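You operate a simulated robot arm through the tools that you are given. There is no shell and no other tool. Be economical: measure what you need, move in short steps, check, and stop when the job is done.

Carry out the task below with a simulated two-armed robot. There is one attempt and no reset: what you move stays moved.

Task
Put the green sample box from the top of the white table on top of the yellow step plate and the red sample box on the top of the chrome table. Take the sieve pan and leave it on the top of the wiring bench. Take the beige stone block and leave it on the roof of the power unit. Take the green box of nuts and leave it on the shelf under the rover side bench. Take the cartridge pot and put it on the top of the plywood board. Put the short collar on the blue step plate. Do these in any order. Set down upright: green box of nuts, cartridge pot.

It is judged by the outcome, as a careful person would: the job done as asked, and still so three seconds after it is handed in. It fails if anything else is knocked over, pushed out of place, dropped, spilled or broken.

Robot
Two 7-joint arms with fingered hands on one trunk, on a base that drives. Base frame: it is fixed to the floor where the robot stands at the start and does not move with it; the origin is under the middle of the robot, x ahead of it, y to its left, z up; the surface under the hand at the start is at about z = 82. Lengths are in cm, angles in degrees, forces in N, time in s.
The left shoulder is at the start at [2.1, 20.8, 137.3], the right one opposite. Places, roughly: beige stone block (6x6x4 cm) [-130, 590, 80]; blue step plate [-625, 800, 25]; cartridge pot [-75, 775, 25]; green box of nuts [-100, 625, 75]; roof of the power unit (38x22 cm) [-406, 344, 124]; sample box [75, 0, 75]; shelf under the rover side bench [-450, 650, 30]; short collar [-875, 850, 100]; sieve pan (7x7x3 cm) [-90, -180, 90]; top of the chrome table [-280, 20, 70]; top of the plywood board (176x18 cm) [86, 696, 82]; top of the wiring bench [-70, -50, 80]; yellow step plate [75, 0, 75]. Payload 5 kg a hand.
The tool frame of a hand sits at the grasp point between the pads (the TCP): z along the fingers, y along the line on which they close. The tips reach 4.8 cm beyond it. Largest opening 16 cm; the body of the gripper starts 5.6 cm behind the TCP. The gripper is a hand of 4 fingers: y runs from the thumb to the fingers, the wrist lies at [-2.6, -14.2, -25.2] in the tool frame.
Orientation is that of the tool frame in the base frame, as [roll, pitch, yaw] about the fixed x, y, z axes, in that order (R = Rz(yaw) Ry(pitch) Rx(roll)). With the fingers straight down and the wrist toward the robot, the tool's x, y and z point along [0, 1, 0], [1, 0, 0] and [0, 0, -1] of the base frame.

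Tools
- The arms move only by the tool apply_moves. It takes "left_moves", "right_moves" or both (then of equal length, played together; a hand with none holds still); each is a list of rows, each an object of numbers (a shift or turn left out is 0): "tx", "ty", "tz": the shift along the tool's x, y, z in units of 200 mm (1.0 is 200 mm); "rx", "ry", "rz": the turn, a rotation vector about the tool's x, y, z in units of 180 degrees (1.0 is 180 degrees). In form: [{"tx": .., "ty": .., "tz": .., "rx": .., "ry": .., "rz": ..}, ...]. A call has 1 to 8 rows; each row is the pose to reach, as a shift and turn from the pose commanded when the call began, along the tool's axes at that moment. A call with a number of a shift or a turn outside -1 to 1 is refused whole. A row lasts 0.2 s, in which the tool goes at most 5 cm and 8.6 degrees; a call with a longer step from one row to the next is refused whole. Where a pose cannot be reached the arm comes as near as it can. A force on the tool above 40 N (or 10 N above the force at the start of the call, whichever is more), or a blocked arm, ends the call early, and 0.2 s more pass. In this call time passes only in rows, and 0.2 s behind the last. The reply holds the time, the measured pose of the TCP, the force on the tool along the base axes, the opening and the grip force, in the units named above and with some noise, with the torque about the TCP (base axes, N m) and any sound that the robot's microphone picked up.
- Cameras (640 x 400 px; columns grow to the right, rows downward): "scene" is now at [4.85, -4.16, 152.22]; the picture's right is [-0.73, -0.68, 0.00], its down [-0.64, 0.68, -0.37] and it looks along [0.25, -0.27, -0.93] (base axes); focal length 214 px, centre (320, 200). "left" rides on the left gripper at [-8.7, -13.3, -18.9] in its tool frame; the picture's right is [-0.83, -0.26, 0.49], its down [0.51, -0.71, 0.49] and it looks along [0.22, 0.66, 0.72] (tool axes); focal length 238 px, centre (320, 200). "right" rides on the right gripper at [8.6, -13.3, -18.9] in its tool frame; the picture's right is [-0.83, 0.26, -0.49], its down [-0.51, -0.71, 0.49] and it looks along [-0.22, 0.66, 0.72] (tool axes); focal length 238 px, centre (320, 200). There is no depth. A picture from a camera that has moved, and an enlarged one, comes with that camera's place and axes in the base frame and with its lens.
- snapshot(camera): a new picture of that camera. No time passes.
- move_column(by): slides the trunk up (or, below 0, down) by that many cm; the arms and the scene camera ride with it, the base frame stays. It gives what a move gives, with no picture.
- base_move(legs): drives the robot by 1 to 6 legs, each [ahead, left, turn to the left] in cm, cm and degrees, along the robot's own axes; the way and the turn of a leg run together, so that a leg with both is an arc; at most 150 cm and 180 degrees a leg. The arms and the cameras ride along, it lands a little off, and it stops where it bumps. It gives what a move gives.
- curl_fingers(index, middle, ring, thumb_bend, thumb_turn, hand): sets how far each is bent, from 0 (flat) to 100 (curled in); at 30 the hand is open as for a grip, at 70 the pads meet at the TCP. One left out holds its place. A second passes; each finger stops where it meets its share of the squeeze, and holds until it gets a number again. It is the only way to open and close the hand. It gives what a move gives, with no picture; readings hold the bend of each and the force on the fingers (four entries, about 0 where the hand has none), thumb and palm. thumb_turn goes from beside the hand (0) to across from the fingers (100), as for a grip.
- aim_head(pan, tilt): turns the head with the scene camera to pan (to the left, within 86 degrees either way) and tilt (down, from -29 to 69), counted from straight ahead of the robot. It gives what a move gives.
- close_up(camera, box): a new picture of the part [left, top, right, bottom] of that camera's present view, enlarged. No time passes.
- hand_in(): hands the job in; it is judged then, once.

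Go step by step. Nothing tells you exact positions but the pictures and the camera data: compare them with the known pose of the tool, close in by small moves and look again before you grip or let go. The budget is 207 turns and 202 pictures, counting those below and the enlarged ones. Unless the task says otherwise, let go and move clear before handing in.

The tools are called as name(argument=value, ...) on one line, values as JSON. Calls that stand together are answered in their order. apply_moves: Moves the arms, as the interface text tells. Its arguments: {"type":"object","properties":{"left_moves":{"type":"array"},"right_moves":{"type":"array"}},"required":[]} The other tools are called the same way: move_column (by) slides the trunk up or down; curl_fingers (index, middle, ring, thumb_bend, thumb_turn, hand) moves the fingers one by one; base_move (legs) drives the base; aim_head (pan, tilt) turns the head that bears the scene camera; snapshot (camera) takes a picture; close_up (camera, box) takes an enlarged picture of a part of a camera's view; hand_in () hands the job in.

At the start:

```text
clock: 0.0
left_eef_pos: [75.16, 37.41, 112.54]
left_tcp_rot: [180.0, 0.0, 90.0]
left_wrist_force: [0.1, -0.7, 0.8]
left_ft_torque: [0.01, 0.0, -0.01]
left_finger_gap: 15.99
left_gripper_force: 0.0
left_shape: jaw
left_bend: [30.0, 30.0, 30.0, 30.0, 98.0]
left_finger forces: [0.1, 0.0, 0.1, 0.0, 0.0, 0.0]
right_eef_pos: [61.32, -31.91, 113.77]
right_tcp_rot: [180.0, -0.1, 90.1]
right_wrist_force: [0.5, 1.0, -0.5]
right_ft_torque: [0.02, 0.0, -0.01]
right_finger_gap: 15.95
right_gripper_force: 0.1
right_shape: jaw
right_bend: [30.0, 30.0, 30.0, 30.0, 98.0]
right_finger forces: [0.1, 0.1, 0.0, 0.1, 0.0, 0.1]
trunk travel left (down, up): [-37.5, 31.5]
robot x, y, heading: [-0.22, 0.01, -0.3]
head pan, tilt: [-46.8, 68.5]
```

scene: 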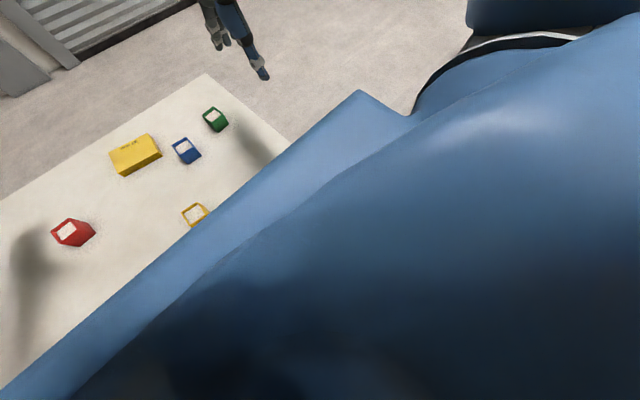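
right: 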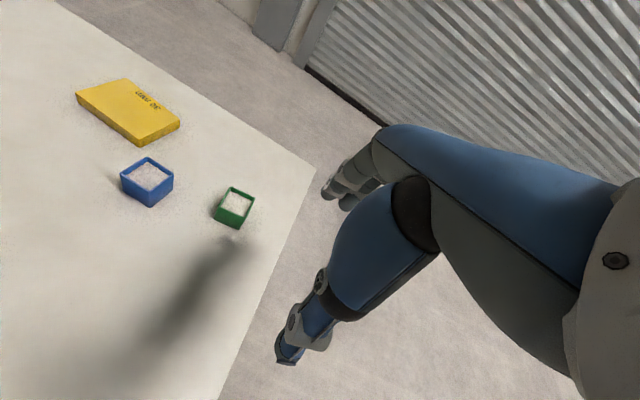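
left: 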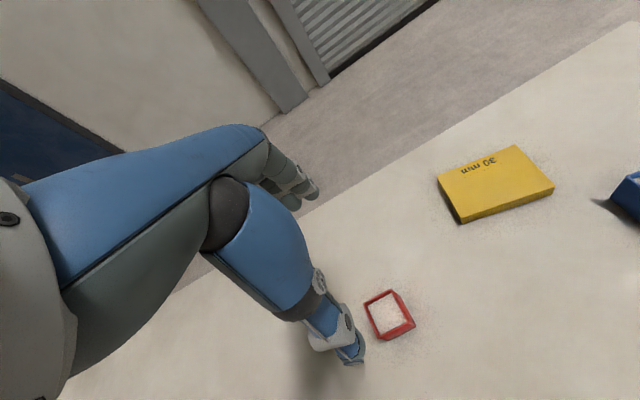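

The white table ahead holds a yellow plate and red, blue, green and yellow boxes. I aim the head straight at the table to measure them.

aim_head(pan=0, tilt=50)

snapshot(camera="scene")

snapshot(camera="right")

```text
clock: 1.1
left_eef_pos: [75.18, 37.29, 112.48]
left_tcp_rot: [-180.0, 0.0, 89.9]
left_wrist_force: [-0.2, -0.6, -0.3]
left_ft_torque: [0.02, -0.01, 0.0]
left_finger_gap: 15.96
left_gripper_force: 0.0
left_shape: jaw
left_bend: [30.0, 30.0, 30.0, 30.0, 98.0]
left_finger forces: [0.0, 0.1, 0.0, 0.0, 0.0, 0.0]
right_eef_pos: [61.29, -32.01, 113.69]
right_tcp_rot: [179.9, -0.1, 90.1]
right_wrist_force: [-0.5, 0.5, -0.8]
right_ft_torque: [-0.01, -0.03, -0.02]
right_finger_gap: 15.97
right_gripper_force: 0.1
right_shape: jaw
right_bend: [30.0, 30.0, 30.0, 30.0, 98.0]
right_finger forces: [0.0, 0.0, 0.1, 0.0, 0.1, 0.1]
trunk travel left (down, up): [-37.5, 31.5]
robot x, y, heading: [-0.2, 0.14, -0.2]
head pan, tilt: [0.0, 50.0]
```

```text
198 pictures are left
camera scene: at [8.7, -0.07, 154.38], right [0.0, -1.0, 0.0], down [-0.77, 0.0, -0.64], along [0.64, 0.0, -0.77], focal length 214 px, centre (320, 200)
```

scene: 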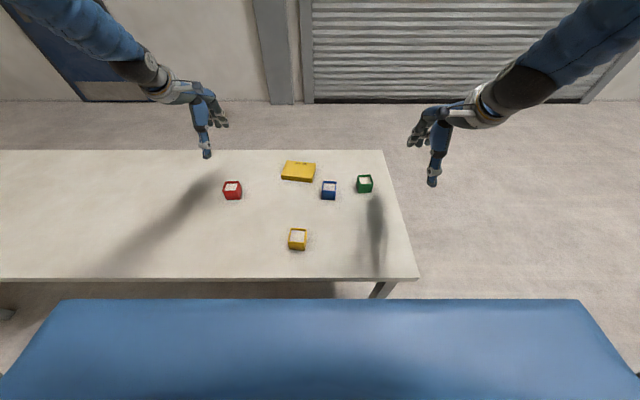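

```text
197 pictures are left
camera right: at [48.0, -23.26, 132.69], right [0.26, -0.83, 0.49], down [-0.71, -0.51, -0.49], along [0.66, -0.22, -0.72], focal length 238 px, centre (320, 200)
```

right: 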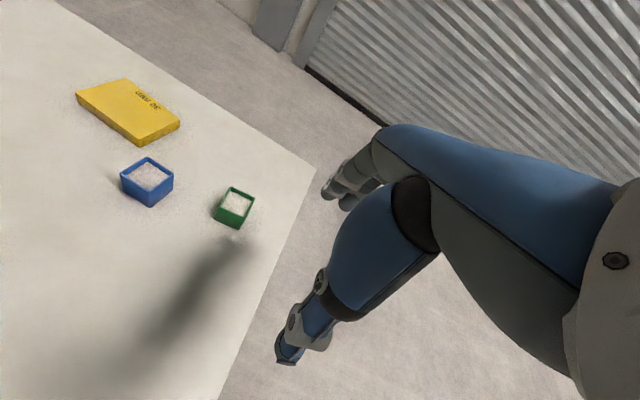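

Green box is about (76,-20), red about (72,37), yellow plate about (87,10). I zoom in to get their outlines precisely.

close_up(camera="scene", box=[210, 145, 390, 258])

close_up(camera="right", box=[60, 60, 300, 240])

close_up(camera="left", box=[300, 130, 580, 360])

```text
3.54 times, centred on (300, 202) of scene
camera zoom: at [8.7, -0.07, 154.38], right [0.0, -1.0, 0.0], down [-0.77, 0.0, -0.64], along [0.64, 0.0, -0.77], focal length 759 px, centre (391, 195)
```

zoom: 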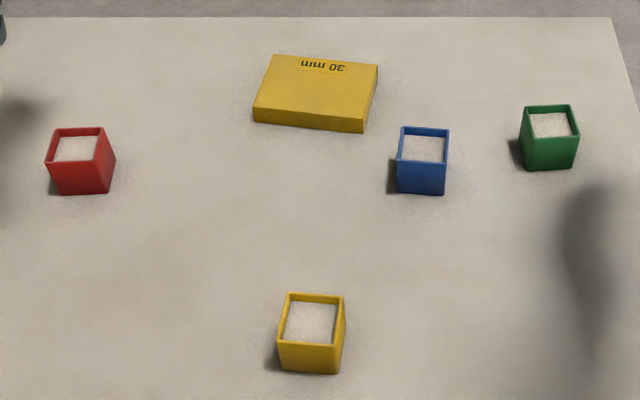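

```text
2.22 times, centred on (180, 150) of right
camera zoom: at [48.0, -23.26, 132.69], right [0.26, -0.83, 0.49], down [-0.71, -0.51, -0.49], along [0.66, -0.22, -0.72], focal length 530 px, centre (631, 311)
```

zoom: 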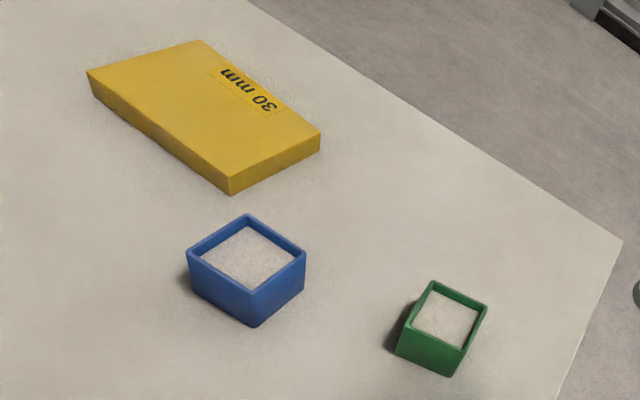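

```text
1.74 times, centred on (440, 245) of left
camera zoom: at [62.02, 28.73, 131.51], right [-0.26, -0.83, -0.49], down [-0.71, 0.51, -0.49], along [0.66, 0.22, -0.72], focal length 414 px, centre (111, 122)
```

zoom: 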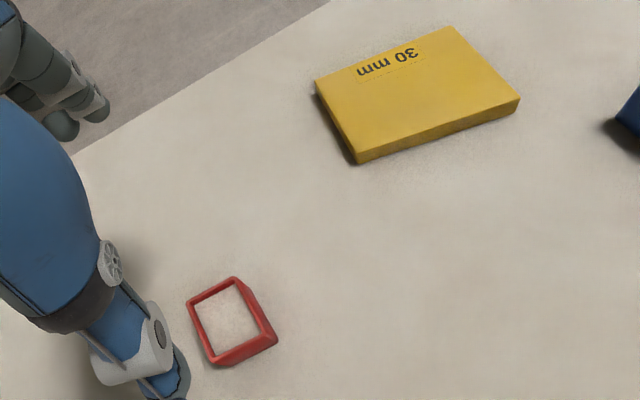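

Table top is near z=81, plate top 84, boxes ~6 cm tall. Green centre is about (77,-20), red about (72.8,38.3). I move both hands above their boxes.

apply_moves(left_moves=[{"tx": 0.006, "ty": -0.015, "tz": 0.1}, {"tx": 0.012, "ty": -0.03, "tz": 0.2}, {"tx": 0.019, "ty": -0.045, "tz": 0.3}, {"tx": 0.025, "ty": -0.06, "tz": 0.4}, {"tx": 0.031, "ty": -0.075, "tz": 0.5}, {"tx": 0.037, "ty": -0.09, "tz": 0.6}, {"tx": 0.044, "ty": -0.105, "tz": 0.7}, {"tx": 0.05, "ty": -0.12, "tz": 0.8}], right_moves=[{"tx": 0.074, "ty": 0.098, "tz": 0.1}, {"tx": 0.149, "ty": 0.196, "tz": 0.2}, {"tx": 0.223, "ty": 0.294, "tz": 0.3}, {"tx": 0.297, "ty": 0.392, "tz": 0.4}, {"tx": 0.372, "ty": 0.49, "tz": 0.5}, {"tx": 0.446, "ty": 0.589, "tz": 0.6}, {"tx": 0.52, "ty": 0.687, "tz": 0.7}, {"tx": 0.595, "ty": 0.785, "tz": 0.8}])

snapshot(camera="right")

snapshot(camera="left")

close_up(camera="scene", box=[180, 100, 420, 250])

```text
clock: 2.9
left_eef_pos: [73.12, 38.35, 96.28]
left_tcp_rot: [-179.8, 0.0, 90.0]
left_wrist_force: [0.1, -1.0, 0.8]
left_ft_torque: [-0.04, 0.09, -0.02]
left_finger_gap: 15.98
left_gripper_force: 0.2
left_shape: jaw
left_bend: [30.0, 30.0, 30.0, 30.0, 98.0]
left_finger forces: [0.0, 0.0, 0.0, 0.1, 0.1, 0.0]
right_eef_pos: [77.06, -20.02, 97.67]
right_tcp_rot: [-179.8, 0.1, 90.0]
right_wrist_force: [0.6, -0.9, 0.1]
right_ft_torque: [0.0, 0.14, -0.01]
right_finger_gap: 15.97
right_gripper_force: 0.1
right_shape: jaw
right_bend: [30.0, 30.0, 30.0, 30.0, 98.0]
right_finger forces: [0.0, 0.0, 0.0, 0.0, 0.0, 0.0]
trunk travel left (down, up): [-37.5, 31.5]
robot x, y, heading: [0.37, 0.18, 0.1]
head pan, tilt: [0.0, 50.0]
```

```text
193 pictures are left
camera right: at [63.91, -11.34, 116.67], right [0.26, -0.83, 0.49], down [-0.71, -0.51, -0.49], along [0.65, -0.22, -0.72], focal length 238 px, centre (320, 200)
```

right: 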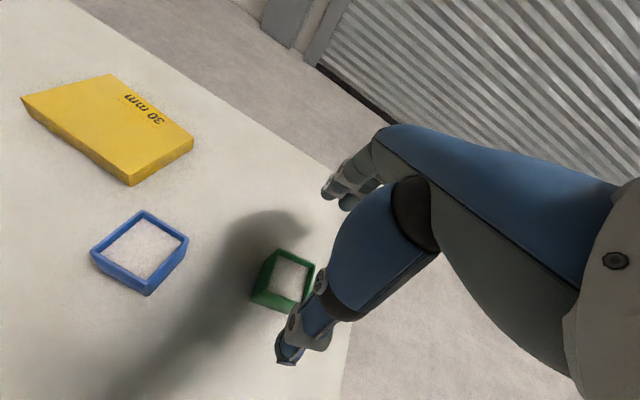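

```text
192 pictures are left
camera left: at [59.83, 29.76, 115.34], right [-0.26, -0.83, -0.49], down [-0.71, 0.51, -0.49], along [0.65, 0.22, -0.72], focal length 238 px, centre (320, 200)
```

left: 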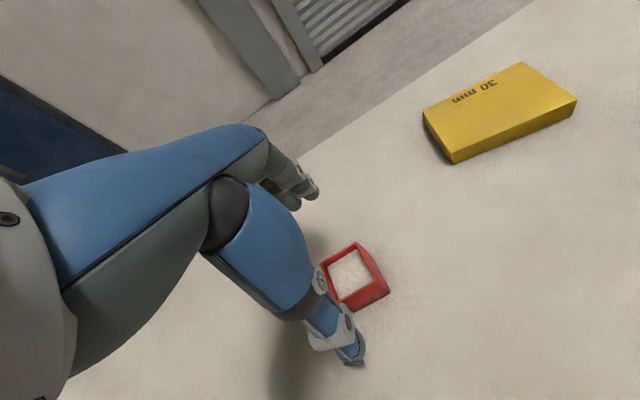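

```text
2.67 times, centred on (300, 175) of scene
camera zoom: at [8.9, 0.06, 154.36], right [0.0, -1.0, 0.0], down [-0.77, 0.0, -0.64], along [0.64, 0.0, -0.77], focal length 572 px, centre (373, 267)
```

zoom: 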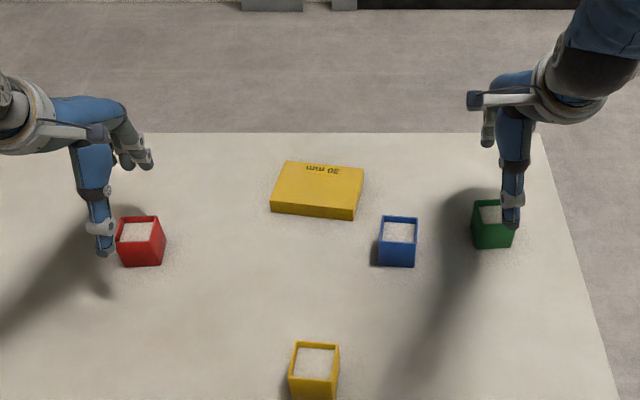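

Both boxes are almost directly under the hands. I lower both to grasp height.

apply_moves(left_moves=[{"tx": -0.02, "ty": -0.02, "tz": 0.12}, {"tx": -0.02, "ty": -0.02, "tz": 0.24}, {"tx": -0.02, "ty": -0.02, "tz": 0.36}, {"tx": -0.02, "ty": -0.02, "tz": 0.46}], right_moves=[{"tx": 0.015, "ty": -0.03, "tz": 0.13}, {"tx": 0.015, "ty": -0.03, "tz": 0.26}, {"tx": 0.015, "ty": -0.03, "tz": 0.4}, {"tx": 0.015, "ty": -0.03, "tz": 0.53}])

close_up(camera="scene", box=[180, 100, 420, 250])

close_up(camera="left", box=[220, 130, 420, 380])

close_up(camera="right", box=[200, 130, 400, 380])

```text
clock: 3.9
left_eef_pos: [72.61, 37.89, 87.17]
left_tcp_rot: [179.9, 0.1, 89.9]
left_wrist_force: [1.8, 0.2, 0.8]
left_ft_torque: [0.02, 0.11, -0.03]
left_finger_gap: 15.96
left_gripper_force: 0.1
left_shape: jaw
left_bend: [30.0, 30.0, 30.0, 30.0, 98.0]
left_finger forces: [0.0, 0.0, 0.0, 0.0, 0.0, 0.0]
right_eef_pos: [76.58, -19.81, 87.13]
right_tcp_rot: [-180.0, 0.0, 90.0]
right_wrist_force: [0.5, 0.5, 0.5]
right_ft_torque: [-0.05, 0.07, 0.02]
right_finger_gap: 15.98
right_gripper_force: 0.0
right_shape: jaw
right_bend: [30.0, 30.0, 30.0, 30.0, 98.0]
right_finger forces: [0.0, 0.1, 0.0, 0.0, 0.1, 0.0]
trunk travel left (down, up): [-37.5, 31.5]
robot x, y, heading: [-0.14, -0.14, -0.1]
head pan, tilt: [0.0, 50.0]
```

```text
2.67 times, centred on (300, 175) of scene
camera zoom: at [8.79, -0.02, 154.37], right [0.0, -1.0, 0.0], down [-0.77, 0.0, -0.64], along [0.64, 0.0, -0.77], focal length 572 px, centre (373, 267)
```

zoom: 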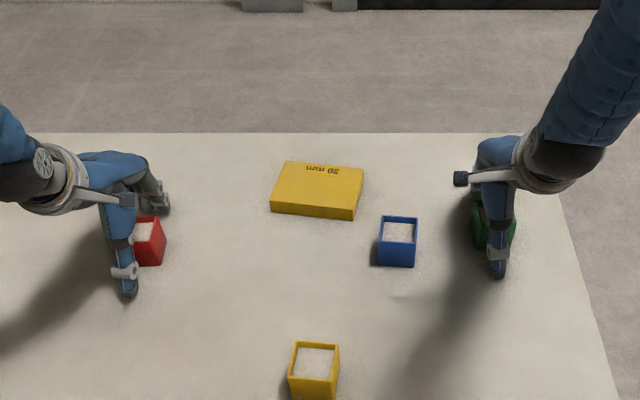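

```text
1.60 times, centred on (320, 255) of left
camera zoom: at [59.32, 29.29, 106.2], right [-0.26, -0.83, -0.49], down [-0.71, 0.51, -0.49], along [0.66, 0.22, -0.72], focal length 381 px, centre (320, 112)
```

zoom: 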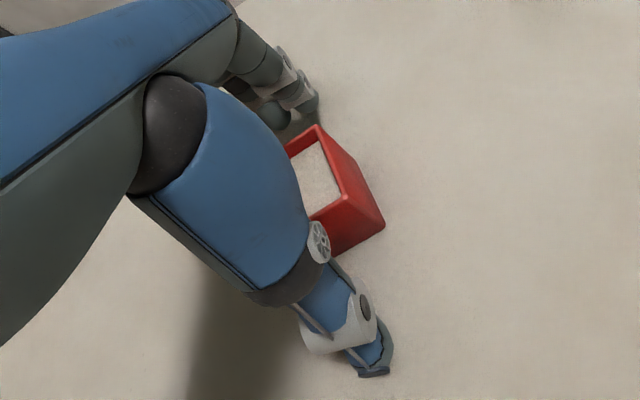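

```text
1.60 times, centred on (300, 255) of right
camera zoom: at [63.17, -11.05, 106.08], right [0.26, -0.83, 0.49], down [-0.71, -0.51, -0.49], along [0.66, -0.22, -0.72], focal length 381 px, centre (352, 112)
```

zoom: 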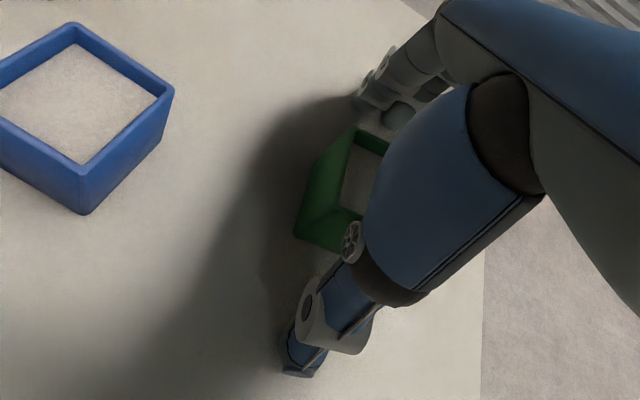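

Both hands straddle their boxes. I close both hands.

curl_fingers(hand="left", index=70, middle=70, ring=70, thumb_bend=70)

curl_fingers(hand="right", index=70, middle=70, ring=70, thumb_bend=70)

close_up(camera="scene", box=[180, 100, 420, 250])

```text
clock: 4.9
left_eef_pos: [72.66, 37.96, 87.54]
left_tcp_rot: [179.8, -0.1, 89.9]
left_wrist_force: [6.2, -0.8, 20.9]
left_ft_torque: [0.2, -1.11, -0.11]
left_finger_gap: 6.6
left_gripper_force: 30.5
left_shape: fingers
left_bend: [56.0, 59.0, 70.0, 60.0, 96.0]
left_finger forces: [12.8, 27.1, 0.0, 0.0, 20.3, 0.1]
right_eef_pos: [76.33, -19.92, 87.31]
right_tcp_rot: [-179.9, -0.1, 89.9]
right_wrist_force: [-0.5, -0.3, -0.2]
right_ft_torque: [-0.01, -0.03, -0.01]
right_finger_gap: 15.98
right_gripper_force: 0.0
right_shape: jaw
right_bend: [30.0, 30.0, 30.0, 30.0, 98.0]
right_finger forces: [0.1, 0.0, 0.0, 0.0, 0.0, 0.1]
trunk travel left (down, up): [-37.5, 31.5]
robot x, y, heading: [-0.27, -0.2, 0.2]
head pan, tilt: [0.0, 50.0]
```

```text
clock: 5.9
left_eef_pos: [72.39, 38.0, 87.56]
left_tcp_rot: [179.8, 0.0, 90.0]
left_wrist_force: [9.0, -2.3, 20.8]
left_ft_torque: [0.13, -1.32, -0.17]
left_finger_gap: 6.56
left_gripper_force: 30.2
left_shape: fingers
left_bend: [55.0, 58.0, 70.0, 61.0, 96.0]
left_finger forces: [13.3, 27.9, 0.0, 0.0, 19.1, 0.0]
right_eef_pos: [76.5, -19.78, 87.48]
right_tcp_rot: [179.6, 0.0, 90.0]
right_wrist_force: [8.6, 0.3, 27.7]
right_ft_torque: [-0.32, -1.63, 0.2]
right_finger_gap: 6.49
right_gripper_force: 30.0
right_shape: fingers
right_bend: [55.0, 55.0, 70.0, 61.0, 97.0]
right_finger forces: [12.7, 29.7, 0.0, 0.1, 17.8, 0.0]
trunk travel left (down, up): [-37.5, 31.5]
robot x, y, heading: [-0.05, 0.18, -0.0]
head pan, tilt: [0.0, 50.0]
```

```text
2.67 times, centred on (300, 175) of scene
camera zoom: at [8.44, -0.1, 154.42], right [0.0, -1.0, 0.0], down [-0.77, 0.0, -0.64], along [0.64, 0.0, -0.77], focal length 572 px, centre (373, 267)
```

zoom: 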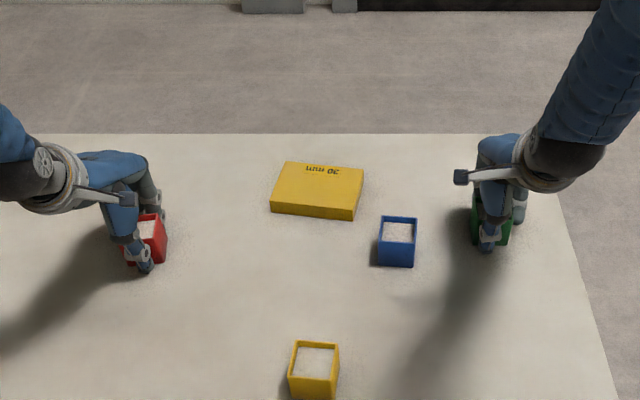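

Both boxes are held (about 30 N each), fingertips resting on the table. I lift both slowly.

apply_moves(left_moves=[{"tz": -0.05}, {"tz": -0.12}, {"tz": -0.22}, {"tz": -0.32}, {"tz": -0.42}, {"tz": -0.5}], right_moves=[{"tz": -0.05}, {"tz": -0.12}, {"tz": -0.22}, {"tz": -0.32}, {"tz": -0.42}, {"tz": -0.5}])

snapshot(camera="right")

snapshot(camera="left")

close_up(camera="scene", box=[180, 100, 420, 250])

```text
clock: 7.3
left_eef_pos: [72.33, 38.2, 97.2]
left_tcp_rot: [-179.9, 0.1, 90.0]
left_wrist_force: [-0.1, -0.2, -2.9]
left_ft_torque: [-0.01, -0.11, 0.02]
left_finger_gap: 6.6
left_gripper_force: 20.6
left_shape: fingers
left_bend: [55.0, 59.0, 70.0, 61.0, 96.0]
left_finger forces: [12.0, 8.5, 0.1, 0.0, 20.5, 0.0]
right_eef_pos: [76.29, -19.74, 97.31]
right_tcp_rot: [180.0, 0.0, 90.1]
right_wrist_force: [-0.8, 1.6, -1.8]
right_ft_torque: [0.0, -0.05, 0.01]
right_finger_gap: 6.49
right_gripper_force: 19.2
right_shape: fingers
right_bend: [55.0, 57.0, 70.0, 61.0, 96.0]
right_finger forces: [11.2, 7.5, 0.0, 0.0, 18.9, 0.0]
trunk travel left (down, up): [-37.5, 31.5]
robot x, y, heading: [0.05, -0.13, -0.2]
head pan, tilt: [0.0, 50.0]
```

```text
186 pictures are left
camera right: at [63.0, -11.02, 116.18], right [0.26, -0.83, 0.49], down [-0.71, -0.51, -0.49], along [0.66, -0.22, -0.72], focal length 238 px, centre (320, 200)
```

right: 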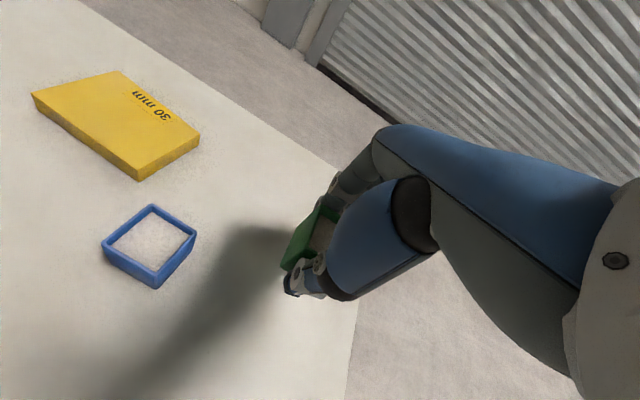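

```text
185 pictures are left
camera left: at [59.19, 29.42, 116.27], right [-0.26, -0.83, -0.49], down [-0.71, 0.51, -0.49], along [0.65, 0.22, -0.72], focal length 238 px, centre (320, 200)
```

left: 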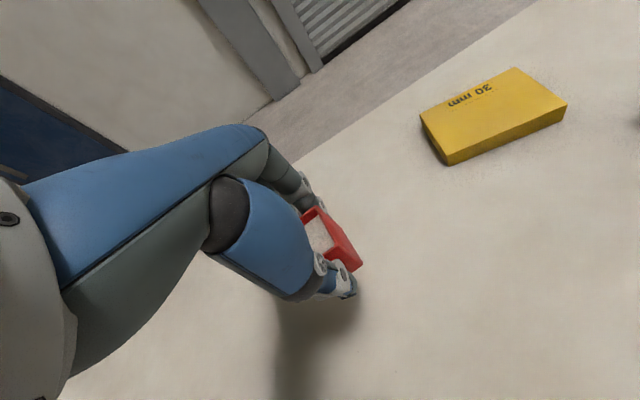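

```text
2.67 times, centred on (300, 175) of scene
camera zoom: at [8.68, -0.05, 154.38], right [0.0, -1.0, 0.0], down [-0.77, 0.0, -0.64], along [0.64, 0.0, -0.77], focal length 572 px, centre (373, 267)
```

zoom: 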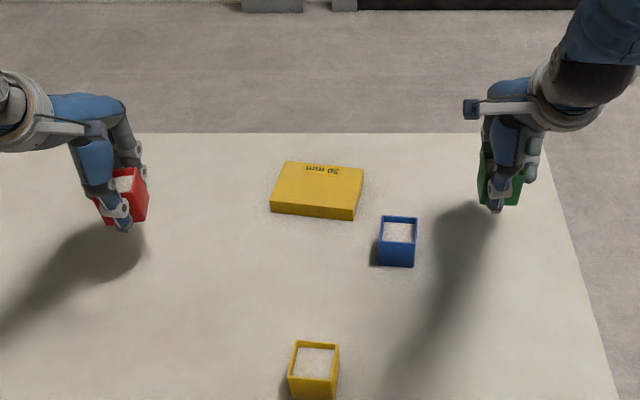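

Both boxes are lifted. Plate centre is about (87,10), top z=84. I carry the green box over there, with the left hand moving aside.

apply_moves(left_moves=[{"tz": -0.05, "tx": 0.05}, {"tz": -0.05, "tx": 0.12}, {"tz": -0.05, "tx": 0.2}, {"tz": -0.05, "tx": 0.28}, {"tz": -0.05, "tx": 0.35}, {"tz": -0.05, "tx": 0.4}], right_moves=[{"tz": -0.1, "tx": 0.05, "ty": 0.02}, {"tz": -0.1, "tx": 0.2, "ty": 0.08}, {"tz": -0.1, "tx": 0.35, "ty": 0.15}, {"tz": -0.1, "tx": 0.5, "ty": 0.22}, {"tz": -0.1, "tx": 0.65, "ty": 0.29}, {"tz": -0.1, "tx": 0.8, "ty": 0.35}])

apply_moves(right_moves=[{"tx": 0.12, "ty": 0.03}, {"tx": 0.25, "ty": 0.06}, {"tx": 0.4, "ty": 0.1}, {"tx": 0.52, "ty": 0.13}, {"tx": 0.62, "ty": 0.16}, {"tx": 0.7, "ty": 0.18}])

close_up(camera="scene", box=[180, 100, 420, 250])

snapshot(camera="right")

snapshot(camera="left")

```text
clock: 8.7
left_eef_pos: [72.5, 45.99, 98.2]
left_tcp_rot: [-179.9, 0.1, 89.9]
left_wrist_force: [0.6, 1.2, -3.1]
left_ft_torque: [-0.04, 0.04, -0.05]
left_finger_gap: 6.58
left_gripper_force: 20.2
left_shape: fingers
left_bend: [55.0, 59.0, 70.0, 61.0, 96.0]
left_finger forces: [12.0, 8.5, 0.1, 0.0, 20.4, 0.0]
right_eef_pos: [83.54, -3.72, 99.09]
right_tcp_rot: [-179.9, -0.2, 89.5]
right_wrist_force: [1.2, -1.0, -2.2]
right_ft_torque: [0.03, 0.05, 0.05]
right_finger_gap: 6.5
right_gripper_force: 18.7
right_shape: fingers
right_bend: [55.0, 57.0, 70.0, 61.0, 96.0]
right_finger forces: [11.3, 7.4, 0.0, 0.0, 18.4, 0.0]
trunk travel left (down, up): [-37.5, 31.5]
robot x, y, heading: [-0.23, 0.1, 0.0]
head pan, tilt: [0.0, 50.0]
```

```text
clock: 10.1
left_eef_pos: [72.51, 46.1, 98.28]
left_tcp_rot: [180.0, 0.0, 90.0]
left_wrist_force: [-0.8, 1.1, -1.7]
left_ft_torque: [-0.06, 0.0, -0.02]
left_finger_gap: 6.58
left_gripper_force: 20.6
left_shape: fingers
left_bend: [55.0, 59.0, 70.0, 61.0, 96.0]
left_finger forces: [12.0, 8.3, 0.1, 0.0, 20.4, 0.0]
right_eef_pos: [87.04, 10.27, 99.11]
right_tcp_rot: [180.0, 0.1, 90.1]
right_wrist_force: [0.7, 0.7, -1.6]
right_ft_torque: [0.01, 0.06, 0.02]
right_finger_gap: 6.49
right_gripper_force: 18.3
right_shape: fingers
right_bend: [55.0, 57.0, 70.0, 61.0, 96.0]
right_finger forces: [11.1, 7.2, 0.0, 0.1, 18.3, 0.0]
trunk travel left (down, up): [-37.5, 31.5]
robot x, y, heading: [0.23, 0.2, -0.0]
head pan, tilt: [0.0, 50.0]
```

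```text
2.67 times, centred on (300, 175) of scene
camera zoom: at [8.79, 0.05, 154.37], right [0.0, -1.0, 0.0], down [-0.77, 0.0, -0.64], along [0.64, 0.0, -0.77], focal length 572 px, centre (373, 267)
```

zoom: 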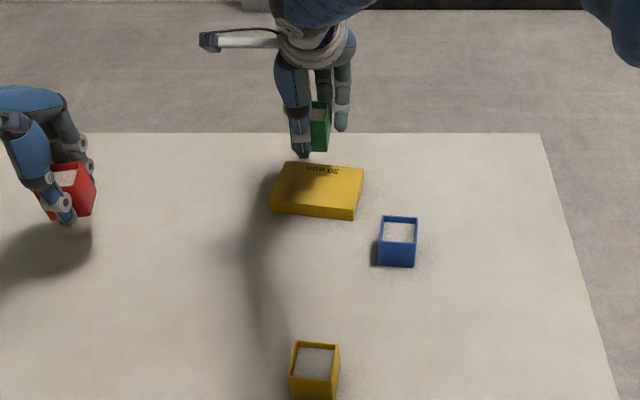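

```text
182 pictures are left
camera right: at [73.72, 19.09, 118.08], right [0.26, -0.83, 0.49], down [-0.71, -0.51, -0.49], along [0.66, -0.22, -0.72], focal length 238 px, centre (320, 200)
```

right: 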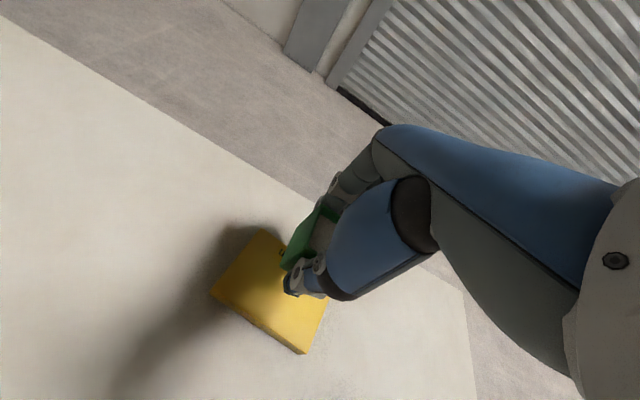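

```text
181 pictures are left
camera left: at [59.3, 37.42, 117.25], right [-0.26, -0.83, -0.49], down [-0.71, 0.51, -0.49], along [0.66, 0.22, -0.72], focal length 238 px, centre (320, 200)
```

left: 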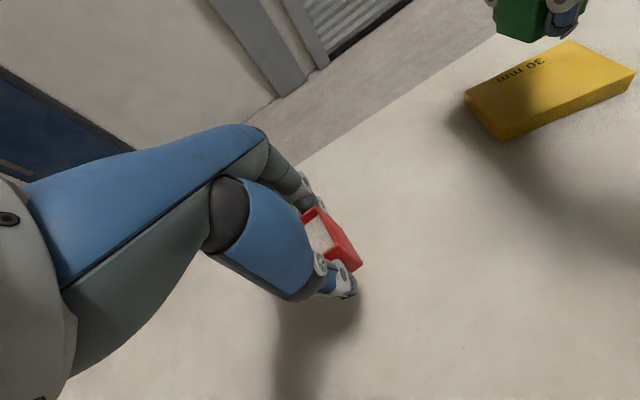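

The green box hangs over the plate centre. I lower it until it touches.

apply_moves(right_moves=[{"tz": 0.12}, {"tz": 0.24}, {"tz": 0.34}, {"tz": 0.38}, {"tz": 0.41}, {"tz": 0.425}])

close_up(camera="scene", box=[260, 110, 360, 200])

close_up(camera="left", box=[440, 0, 640, 160])

```text
clock: 11.5
left_eef_pos: [72.46, 46.05, 98.37]
left_tcp_rot: [180.0, -0.1, 90.0]
left_wrist_force: [-1.1, 0.2, -1.5]
left_ft_torque: [0.04, -0.02, 0.0]
left_finger_gap: 6.59
left_gripper_force: 20.5
left_shape: fingers
left_bend: [55.0, 59.0, 70.0, 61.0, 96.0]
left_finger forces: [11.9, 8.3, 0.0, 0.0, 20.4, 0.1]
right_eef_pos: [86.98, 10.19, 90.69]
right_tcp_rot: [-179.9, -0.1, 90.0]
right_wrist_force: [1.5, -0.1, 1.2]
right_ft_torque: [-0.08, -0.17, 0.0]
right_finger_gap: 6.48
right_gripper_force: 19.3
right_shape: fingers
right_bend: [55.0, 57.0, 70.0, 61.0, 96.0]
right_finger forces: [11.0, 9.2, 0.0, 0.0, 18.8, 0.1]
trunk travel left (down, up): [-37.5, 31.5]
robot x, y, heading: [0.04, 0.01, 0.0]
head pan, tilt: [0.0, 50.0]
```

```text
4.44 times, centred on (310, 155) of scene
camera zoom: at [8.7, -0.01, 154.39], right [0.0, -1.0, 0.0], down [-0.77, 0.0, -0.64], along [0.64, 0.0, -0.77], focal length 953 px, centre (364, 400)
```

zoom: 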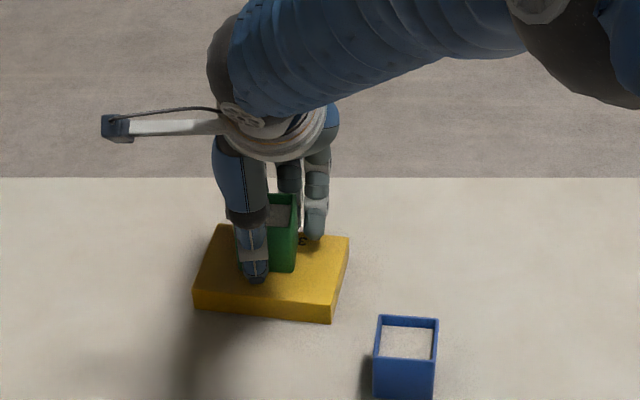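

```text
2.50 times, centred on (540, 80) of left
camera zoom: at [59.23, 37.38, 117.32], right [-0.26, -0.83, -0.49], down [-0.71, 0.51, -0.49], along [0.66, 0.22, -0.72], focal length 596 px, centre (-230, 500)
```

zoom: 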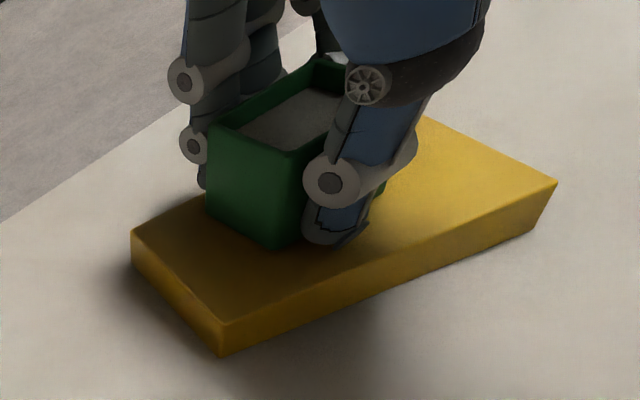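

The green box rests on the plate. I release.

curl_fingers(hand="right", index=30, middle=30, ring=30, thumb_bend=30)

apply_moves(right_moves=[{"tz": -0.1}, {"tz": -0.3}, {"tz": -0.5}, {"tz": -0.7}, {"tz": -0.9}, {"tz": -0.95, "tx": -0.15, "ty": -0.1}])

close_up(camera="scene", box=[210, 100, 410, 230])

```text
clock: 12.5
left_eef_pos: [72.46, 46.17, 98.22]
left_tcp_rot: [-179.9, 0.0, 90.0]
left_wrist_force: [0.8, -0.2, -1.8]
left_ft_torque: [-0.02, 0.0, 0.0]
left_finger_gap: 6.6
left_gripper_force: 20.3
left_shape: fingers
left_bend: [55.0, 59.0, 70.0, 61.0, 96.0]
left_finger forces: [12.0, 8.4, 0.1, 0.0, 20.4, 0.0]
right_eef_pos: [86.95, 10.16, 90.46]
right_tcp_rot: [-180.0, 0.0, 89.9]
right_wrist_force: [-0.5, -0.6, -0.3]
right_ft_torque: [0.0, -0.03, 0.02]
right_finger_gap: 16.98
right_gripper_force: 0.1
right_shape: fingers
right_bend: [30.0, 30.0, 30.0, 30.0, 97.0]
right_finger forces: [0.0, 0.1, 0.1, 0.0, 0.0, 0.0]
trunk travel left (down, up): [-37.5, 31.5]
robot x, y, heading: [-0.13, 0.0, -0.3]
head pan, tilt: [0.0, 50.0]
```

```text
clock: 13.9
left_eef_pos: [72.4, 45.92, 98.51]
left_tcp_rot: [179.9, 0.0, 90.0]
left_wrist_force: [0.1, -0.9, -1.6]
left_ft_torque: [0.1, -0.06, 0.0]
left_finger_gap: 6.57
left_gripper_force: 20.3
left_shape: fingers
left_bend: [55.0, 59.0, 70.0, 61.0, 96.0]
left_finger forces: [11.9, 8.3, 0.0, 0.1, 20.4, 0.0]
right_eef_pos: [84.82, 7.21, 109.75]
right_tcp_rot: [180.0, -0.1, 90.1]
right_wrist_force: [-0.4, -0.2, -0.1]
right_ft_torque: [0.0, -0.13, 0.0]
right_finger_gap: 17.01
right_gripper_force: 0.0
right_shape: fingers
right_bend: [30.0, 30.0, 30.0, 30.0, 97.0]
right_finger forces: [0.1, 0.0, 0.0, 0.1, 0.0, 0.0]
trunk travel left (down, up): [-37.5, 31.5]
robot x, y, heading: [-0.23, 0.48, -0.1]
head pan, tilt: [0.0, 50.0]
```

```text
3.08 times, centred on (310, 165) of scene
camera zoom: at [8.56, -0.17, 154.4], right [0.0, -1.0, 0.0], down [-0.77, 0.0, -0.64], along [0.64, 0.0, -0.77], focal length 660 px, centre (351, 308)
```

zoom: 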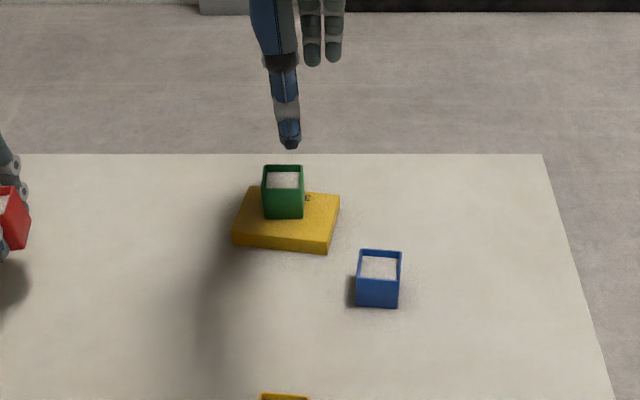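

The green box stands well on the plate. I draw both hands in close to the body for driving.

apply_moves(left_moves=[{"tz": -0.2}, {"tz": -0.4, "ty": -0.1, "tx": -0.05}, {"tz": -0.5, "ty": -0.3, "tx": -0.1}, {"tz": -0.6, "ty": -0.5, "tx": -0.2}, {"tz": -0.6, "ty": -0.7, "tx": -0.3}, {"tz": -0.6, "ty": -0.9, "tx": -0.4}, {"tz": -0.6, "ty": -1.0, "tx": -0.5}, {"tz": -0.6, "ty": -1.0, "tx": -0.6}], right_moves=[{"tx": -0.15, "ty": -0.05}, {"tx": -0.35, "ty": -0.1}, {"tx": -0.55, "ty": -0.2}, {"tx": -0.7, "ty": -0.35}, {"tx": -0.85, "ty": -0.5}, {"tx": -0.95, "ty": -0.7}, {"tx": -1.0, "ty": -0.9}, {"tx": -1.0, "ty": -1.0}])

apply_moves(left_moves=[{"ty": -0.1}, {"ty": -0.2}, {"ty": -0.35}, {"ty": -0.5}, {"ty": -0.5}, {"ty": -0.5}], right_moves=[{"tx": -0.1, "ty": -0.15, "tz": -0.02}, {"tx": -0.2, "ty": -0.35, "tz": -0.04}, {"tx": -0.3, "ty": -0.55, "tz": -0.06}, {"tx": -0.4, "ty": -0.75, "tz": -0.08}, {"tx": -0.4, "ty": -0.9, "tz": -0.1}, {"tx": -0.4, "ty": -1.0, "tz": -0.1}])

aim_head(pan=80, tilt=20)

snapshot(camera="scene")

aim_head(pan=-80, tilt=20)

snapshot(camera="scene")

```text
clock: 15.7
left_eef_pos: [52.44, 34.06, 110.22]
left_tcp_rot: [-179.9, -0.1, 90.0]
left_wrist_force: [0.7, -0.6, -2.3]
left_ft_torque: [0.06, 0.0, 0.01]
left_finger_gap: 6.59
left_gripper_force: 20.4
left_shape: fingers
left_bend: [55.0, 59.0, 70.0, 61.0, 96.0]
left_finger forces: [11.7, 8.3, 0.0, 0.0, 20.1, 0.0]
right_eef_pos: [65.0, -12.82, 109.61]
right_tcp_rot: [179.9, -0.1, 89.9]
right_wrist_force: [0.1, 0.0, 1.0]
right_ft_torque: [0.0, 0.02, -0.02]
right_finger_gap: 16.97
right_gripper_force: 0.1
right_shape: fingers
right_bend: [30.0, 30.0, 30.0, 30.0, 97.0]
right_finger forces: [0.0, 0.0, 0.1, 0.0, 0.0, 0.0]
trunk travel left (down, up): [-37.5, 31.5]
robot x, y, heading: [-0.01, 0.23, 0.2]
head pan, tilt: [0.0, 50.0]
```

```text
clock: 17.1
left_eef_pos: [48.48, 35.24, 110.11]
left_tcp_rot: [-179.8, 0.1, 90.1]
left_wrist_force: [-0.1, 0.2, -2.9]
left_ft_torque: [-0.08, -0.04, 0.01]
left_finger_gap: 6.58
left_gripper_force: 20.1
left_shape: fingers
left_bend: [55.0, 59.0, 70.0, 61.0, 96.0]
left_finger forces: [11.8, 8.4, 0.0, 0.1, 20.1, 0.0]
left hand out of reach, approached as far as the arm can: row 3, 4, 5, 6
right_eef_pos: [49.0, -19.96, 111.78]
right_tcp_rot: [-179.9, 0.1, 90.1]
right_wrist_force: [-1.7, 0.6, -0.5]
right_ft_torque: [-0.04, -0.12, -0.01]
right_finger_gap: 16.99
right_gripper_force: 0.0
right_shape: fingers
right_bend: [30.0, 30.0, 30.0, 30.0, 97.0]
right_finger forces: [0.0, 0.0, 0.1, 0.0, 0.1, 0.1]
right hand out of reach, approached as far as the arm can: row 5, 6
trunk travel left (down, up): [-37.5, 31.5]
robot x, y, heading: [0.17, 0.26, -0.0]
head pan, tilt: [0.0, 50.0]
```

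```text
clock: 18.7
left_eef_pos: [48.36, 35.16, 110.13]
left_tcp_rot: [-179.9, 0.0, 90.1]
left_wrist_force: [-0.1, 0.8, -2.0]
left_ft_torque: [-0.02, -0.02, 0.01]
left_finger_gap: 6.55
left_gripper_force: 20.3
left_shape: fingers
left_bend: [55.0, 59.0, 70.0, 61.0, 96.0]
left_finger forces: [11.8, 8.3, 0.1, 0.1, 20.1, 0.1]
right_eef_pos: [49.1, -20.04, 111.66]
right_tcp_rot: [-179.9, 0.0, 90.0]
right_wrist_force: [0.1, 0.0, -0.1]
right_ft_torque: [-0.01, -0.03, 0.01]
right_finger_gap: 16.99
right_gripper_force: 0.0
right_shape: fingers
right_bend: [30.0, 30.0, 30.0, 30.0, 97.0]
right_finger forces: [0.0, 0.0, 0.1, 0.0, 0.0, 0.0]
trunk travel left (down, up): [-37.5, 31.5]
robot x, y, heading: [0.0, -0.36, 0.2]
head pan, tilt: [80.0, 20.0]
```

```text
177 pictures are left
camera scene: at [2.6, 9.14, 158.94], right [0.98, -0.17, 0.0], down [-0.06, -0.34, -0.94], along [0.16, 0.93, -0.34], focal length 214 px, centre (320, 200)
```

scene: 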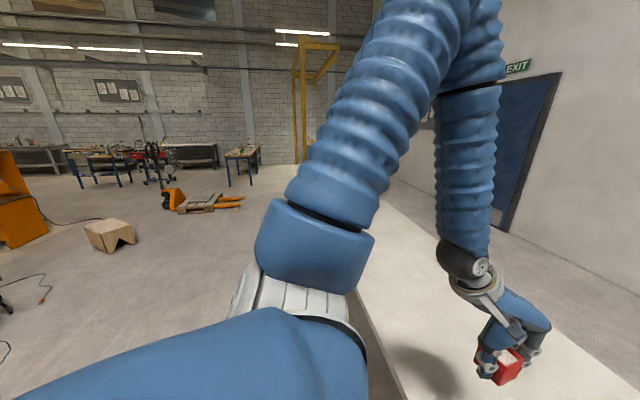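

```text
clock: 21.1
left_eef_pos: [48.36, 35.23, 109.97]
left_tcp_rot: [-179.8, 0.1, 89.9]
left_wrist_force: [0.2, 0.0, -2.9]
left_ft_torque: [0.02, -0.01, -0.03]
left_finger_gap: 6.56
left_gripper_force: 20.4
left_shape: fingers
left_bend: [55.0, 59.0, 70.0, 61.0, 96.0]
left_finger forces: [11.8, 8.4, 0.1, 0.1, 20.1, 0.0]
right_eef_pos: [49.1, -19.93, 111.77]
right_tcp_rot: [-179.9, 0.0, 90.1]
right_wrist_force: [0.9, 0.2, 0.0]
right_ft_torque: [0.02, -0.01, 0.01]
right_finger_gap: 16.98
right_gripper_force: 0.1
right_shape: fingers
right_bend: [30.0, 30.0, 30.0, 30.0, 97.0]
right_finger forces: [0.0, 0.0, 0.1, 0.1, 0.0, 0.0]
trunk travel left (down, up): [-37.5, 31.5]
robot x, y, heading: [-0.13, -0.14, -0.3]
head pan, tilt: [-80.0, 20.0]
```

```text
176 pictures are left
camera scene: at [2.62, -9.21, 158.94], right [-0.98, -0.17, 0.0], down [-0.06, 0.34, -0.94], along [0.16, -0.93, -0.34], focal length 214 px, centre (320, 200)
```

scene: 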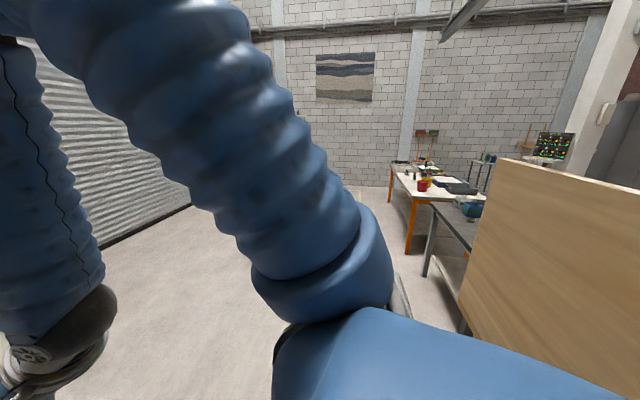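

Behind me to the right is a plywood partition; the left side is open. I turn left 90° and look.

base_move(legs=[[0, 0, 90]])

aim_head(pan=0, tilt=15)

snapshot(camera="scene")

aim_head(pan=80, tilt=20)

snapshot(camera="scene")

```text
clock: 25.3
left_eef_pos: [-34.5, 48.97, 110.13]
left_tcp_rot: [-179.9, 0.0, 179.2]
left_wrist_force: [0.1, 0.2, -2.7]
left_ft_torque: [0.05, 0.02, 0.02]
left_finger_gap: 6.51
left_gripper_force: 19.1
left_shape: fingers
left_bend: [55.0, 59.0, 70.0, 61.0, 96.0]
left_finger forces: [11.2, 8.1, 0.1, 0.0, 19.2, 0.0]
right_eef_pos: [20.52, 48.77, 111.64]
right_tcp_rot: [-179.9, 0.0, 179.3]
right_wrist_force: [-0.8, -0.1, -0.3]
right_ft_torque: [-0.05, -0.02, 0.02]
right_finger_gap: 16.99
right_gripper_force: 0.1
right_shape: fingers
right_bend: [30.0, 30.0, 30.0, 30.0, 97.0]
right_finger forces: [0.0, 0.0, 0.0, 0.0, 0.0, 0.1]
trunk travel left (down, up): [-37.5, 31.5]
robot x, y, heading: [0.02, 0.0, 88.9]
head pan, tilt: [-80.0, 20.0]
```

```text
clock: 26.9
left_eef_pos: [-34.61, 48.79, 110.07]
left_tcp_rot: [-179.9, 0.1, 179.2]
left_wrist_force: [0.5, -0.5, -2.6]
left_ft_torque: [0.01, 0.0, 0.0]
left_finger_gap: 6.53
left_gripper_force: 19.4
left_shape: fingers
left_bend: [55.0, 59.0, 70.0, 61.0, 96.0]
left_finger forces: [11.3, 8.1, 0.1, 0.1, 19.2, 0.0]
right_eef_pos: [20.57, 48.83, 111.66]
right_tcp_rot: [-179.8, 0.0, 179.3]
right_wrist_force: [0.0, 1.1, 0.2]
right_ft_torque: [0.01, -0.01, -0.01]
right_finger_gap: 17.01
right_gripper_force: 0.0
right_shape: fingers
right_bend: [30.0, 30.0, 30.0, 30.0, 97.0]
right_finger forces: [0.0, 0.0, 0.1, 0.0, 0.1, 0.0]
trunk travel left (down, up): [-37.5, 31.5]
robot x, y, heading: [-0.15, -0.35, 88.9]
head pan, tilt: [0.0, 15.0]
```

```text
175 pictures are left
camera scene: at [0.05, 10.35, 159.75], right [1.0, -0.01, 0.0], down [0.0, -0.26, -0.97], along [0.01, 0.97, -0.26], focal length 214 px, centre (320, 200)
```

scene: 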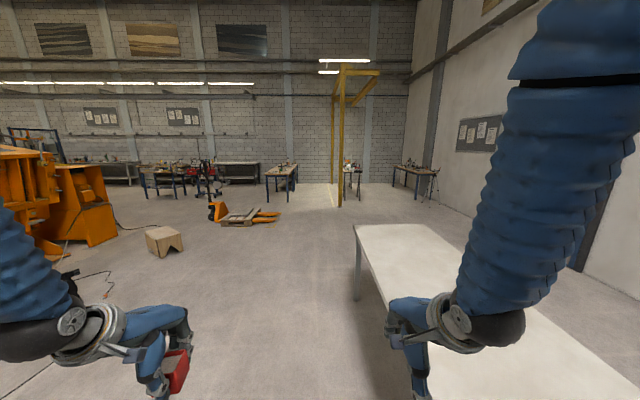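

```text
clock: 28.4
left_eef_pos: [-34.59, 48.92, 109.96]
left_tcp_rot: [-179.9, 0.0, 179.3]
left_wrist_force: [-0.4, 1.4, -1.4]
left_ft_torque: [-0.01, -0.01, 0.05]
left_finger_gap: 6.53
left_gripper_force: 18.6
left_shape: fingers
left_bend: [55.0, 59.0, 70.0, 61.0, 96.0]
left_finger forces: [11.2, 8.1, 0.0, 0.1, 19.3, 0.0]
right_eef_pos: [20.64, 48.84, 111.74]
right_tcp_rot: [-179.8, 0.0, 179.2]
right_wrist_force: [0.3, 0.3, 0.0]
right_ft_torque: [-0.01, 0.0, 0.01]
right_finger_gap: 16.99
right_gripper_force: 0.0
right_shape: fingers
right_bend: [30.0, 30.0, 30.0, 30.0, 97.0]
right_finger forces: [0.1, 0.1, 0.0, 0.0, 0.0, 0.1]
trunk travel left (down, up): [-37.5, 31.5]
robot x, y, heading: [0.11, -0.24, 89.1]
head pan, tilt: [80.0, 20.0]
```

```text
174 pictures are left
camera scene: at [-9.23, 2.75, 158.94], right [0.19, 0.98, 0.0], down [0.34, -0.06, -0.94], along [-0.92, 0.18, -0.34], focal length 214 px, centre (320, 200)
```

scene: 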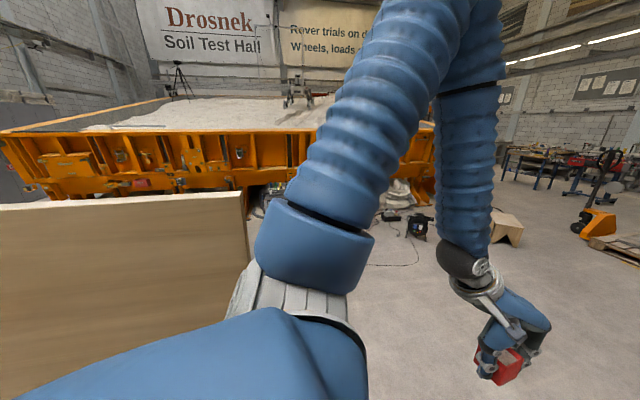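

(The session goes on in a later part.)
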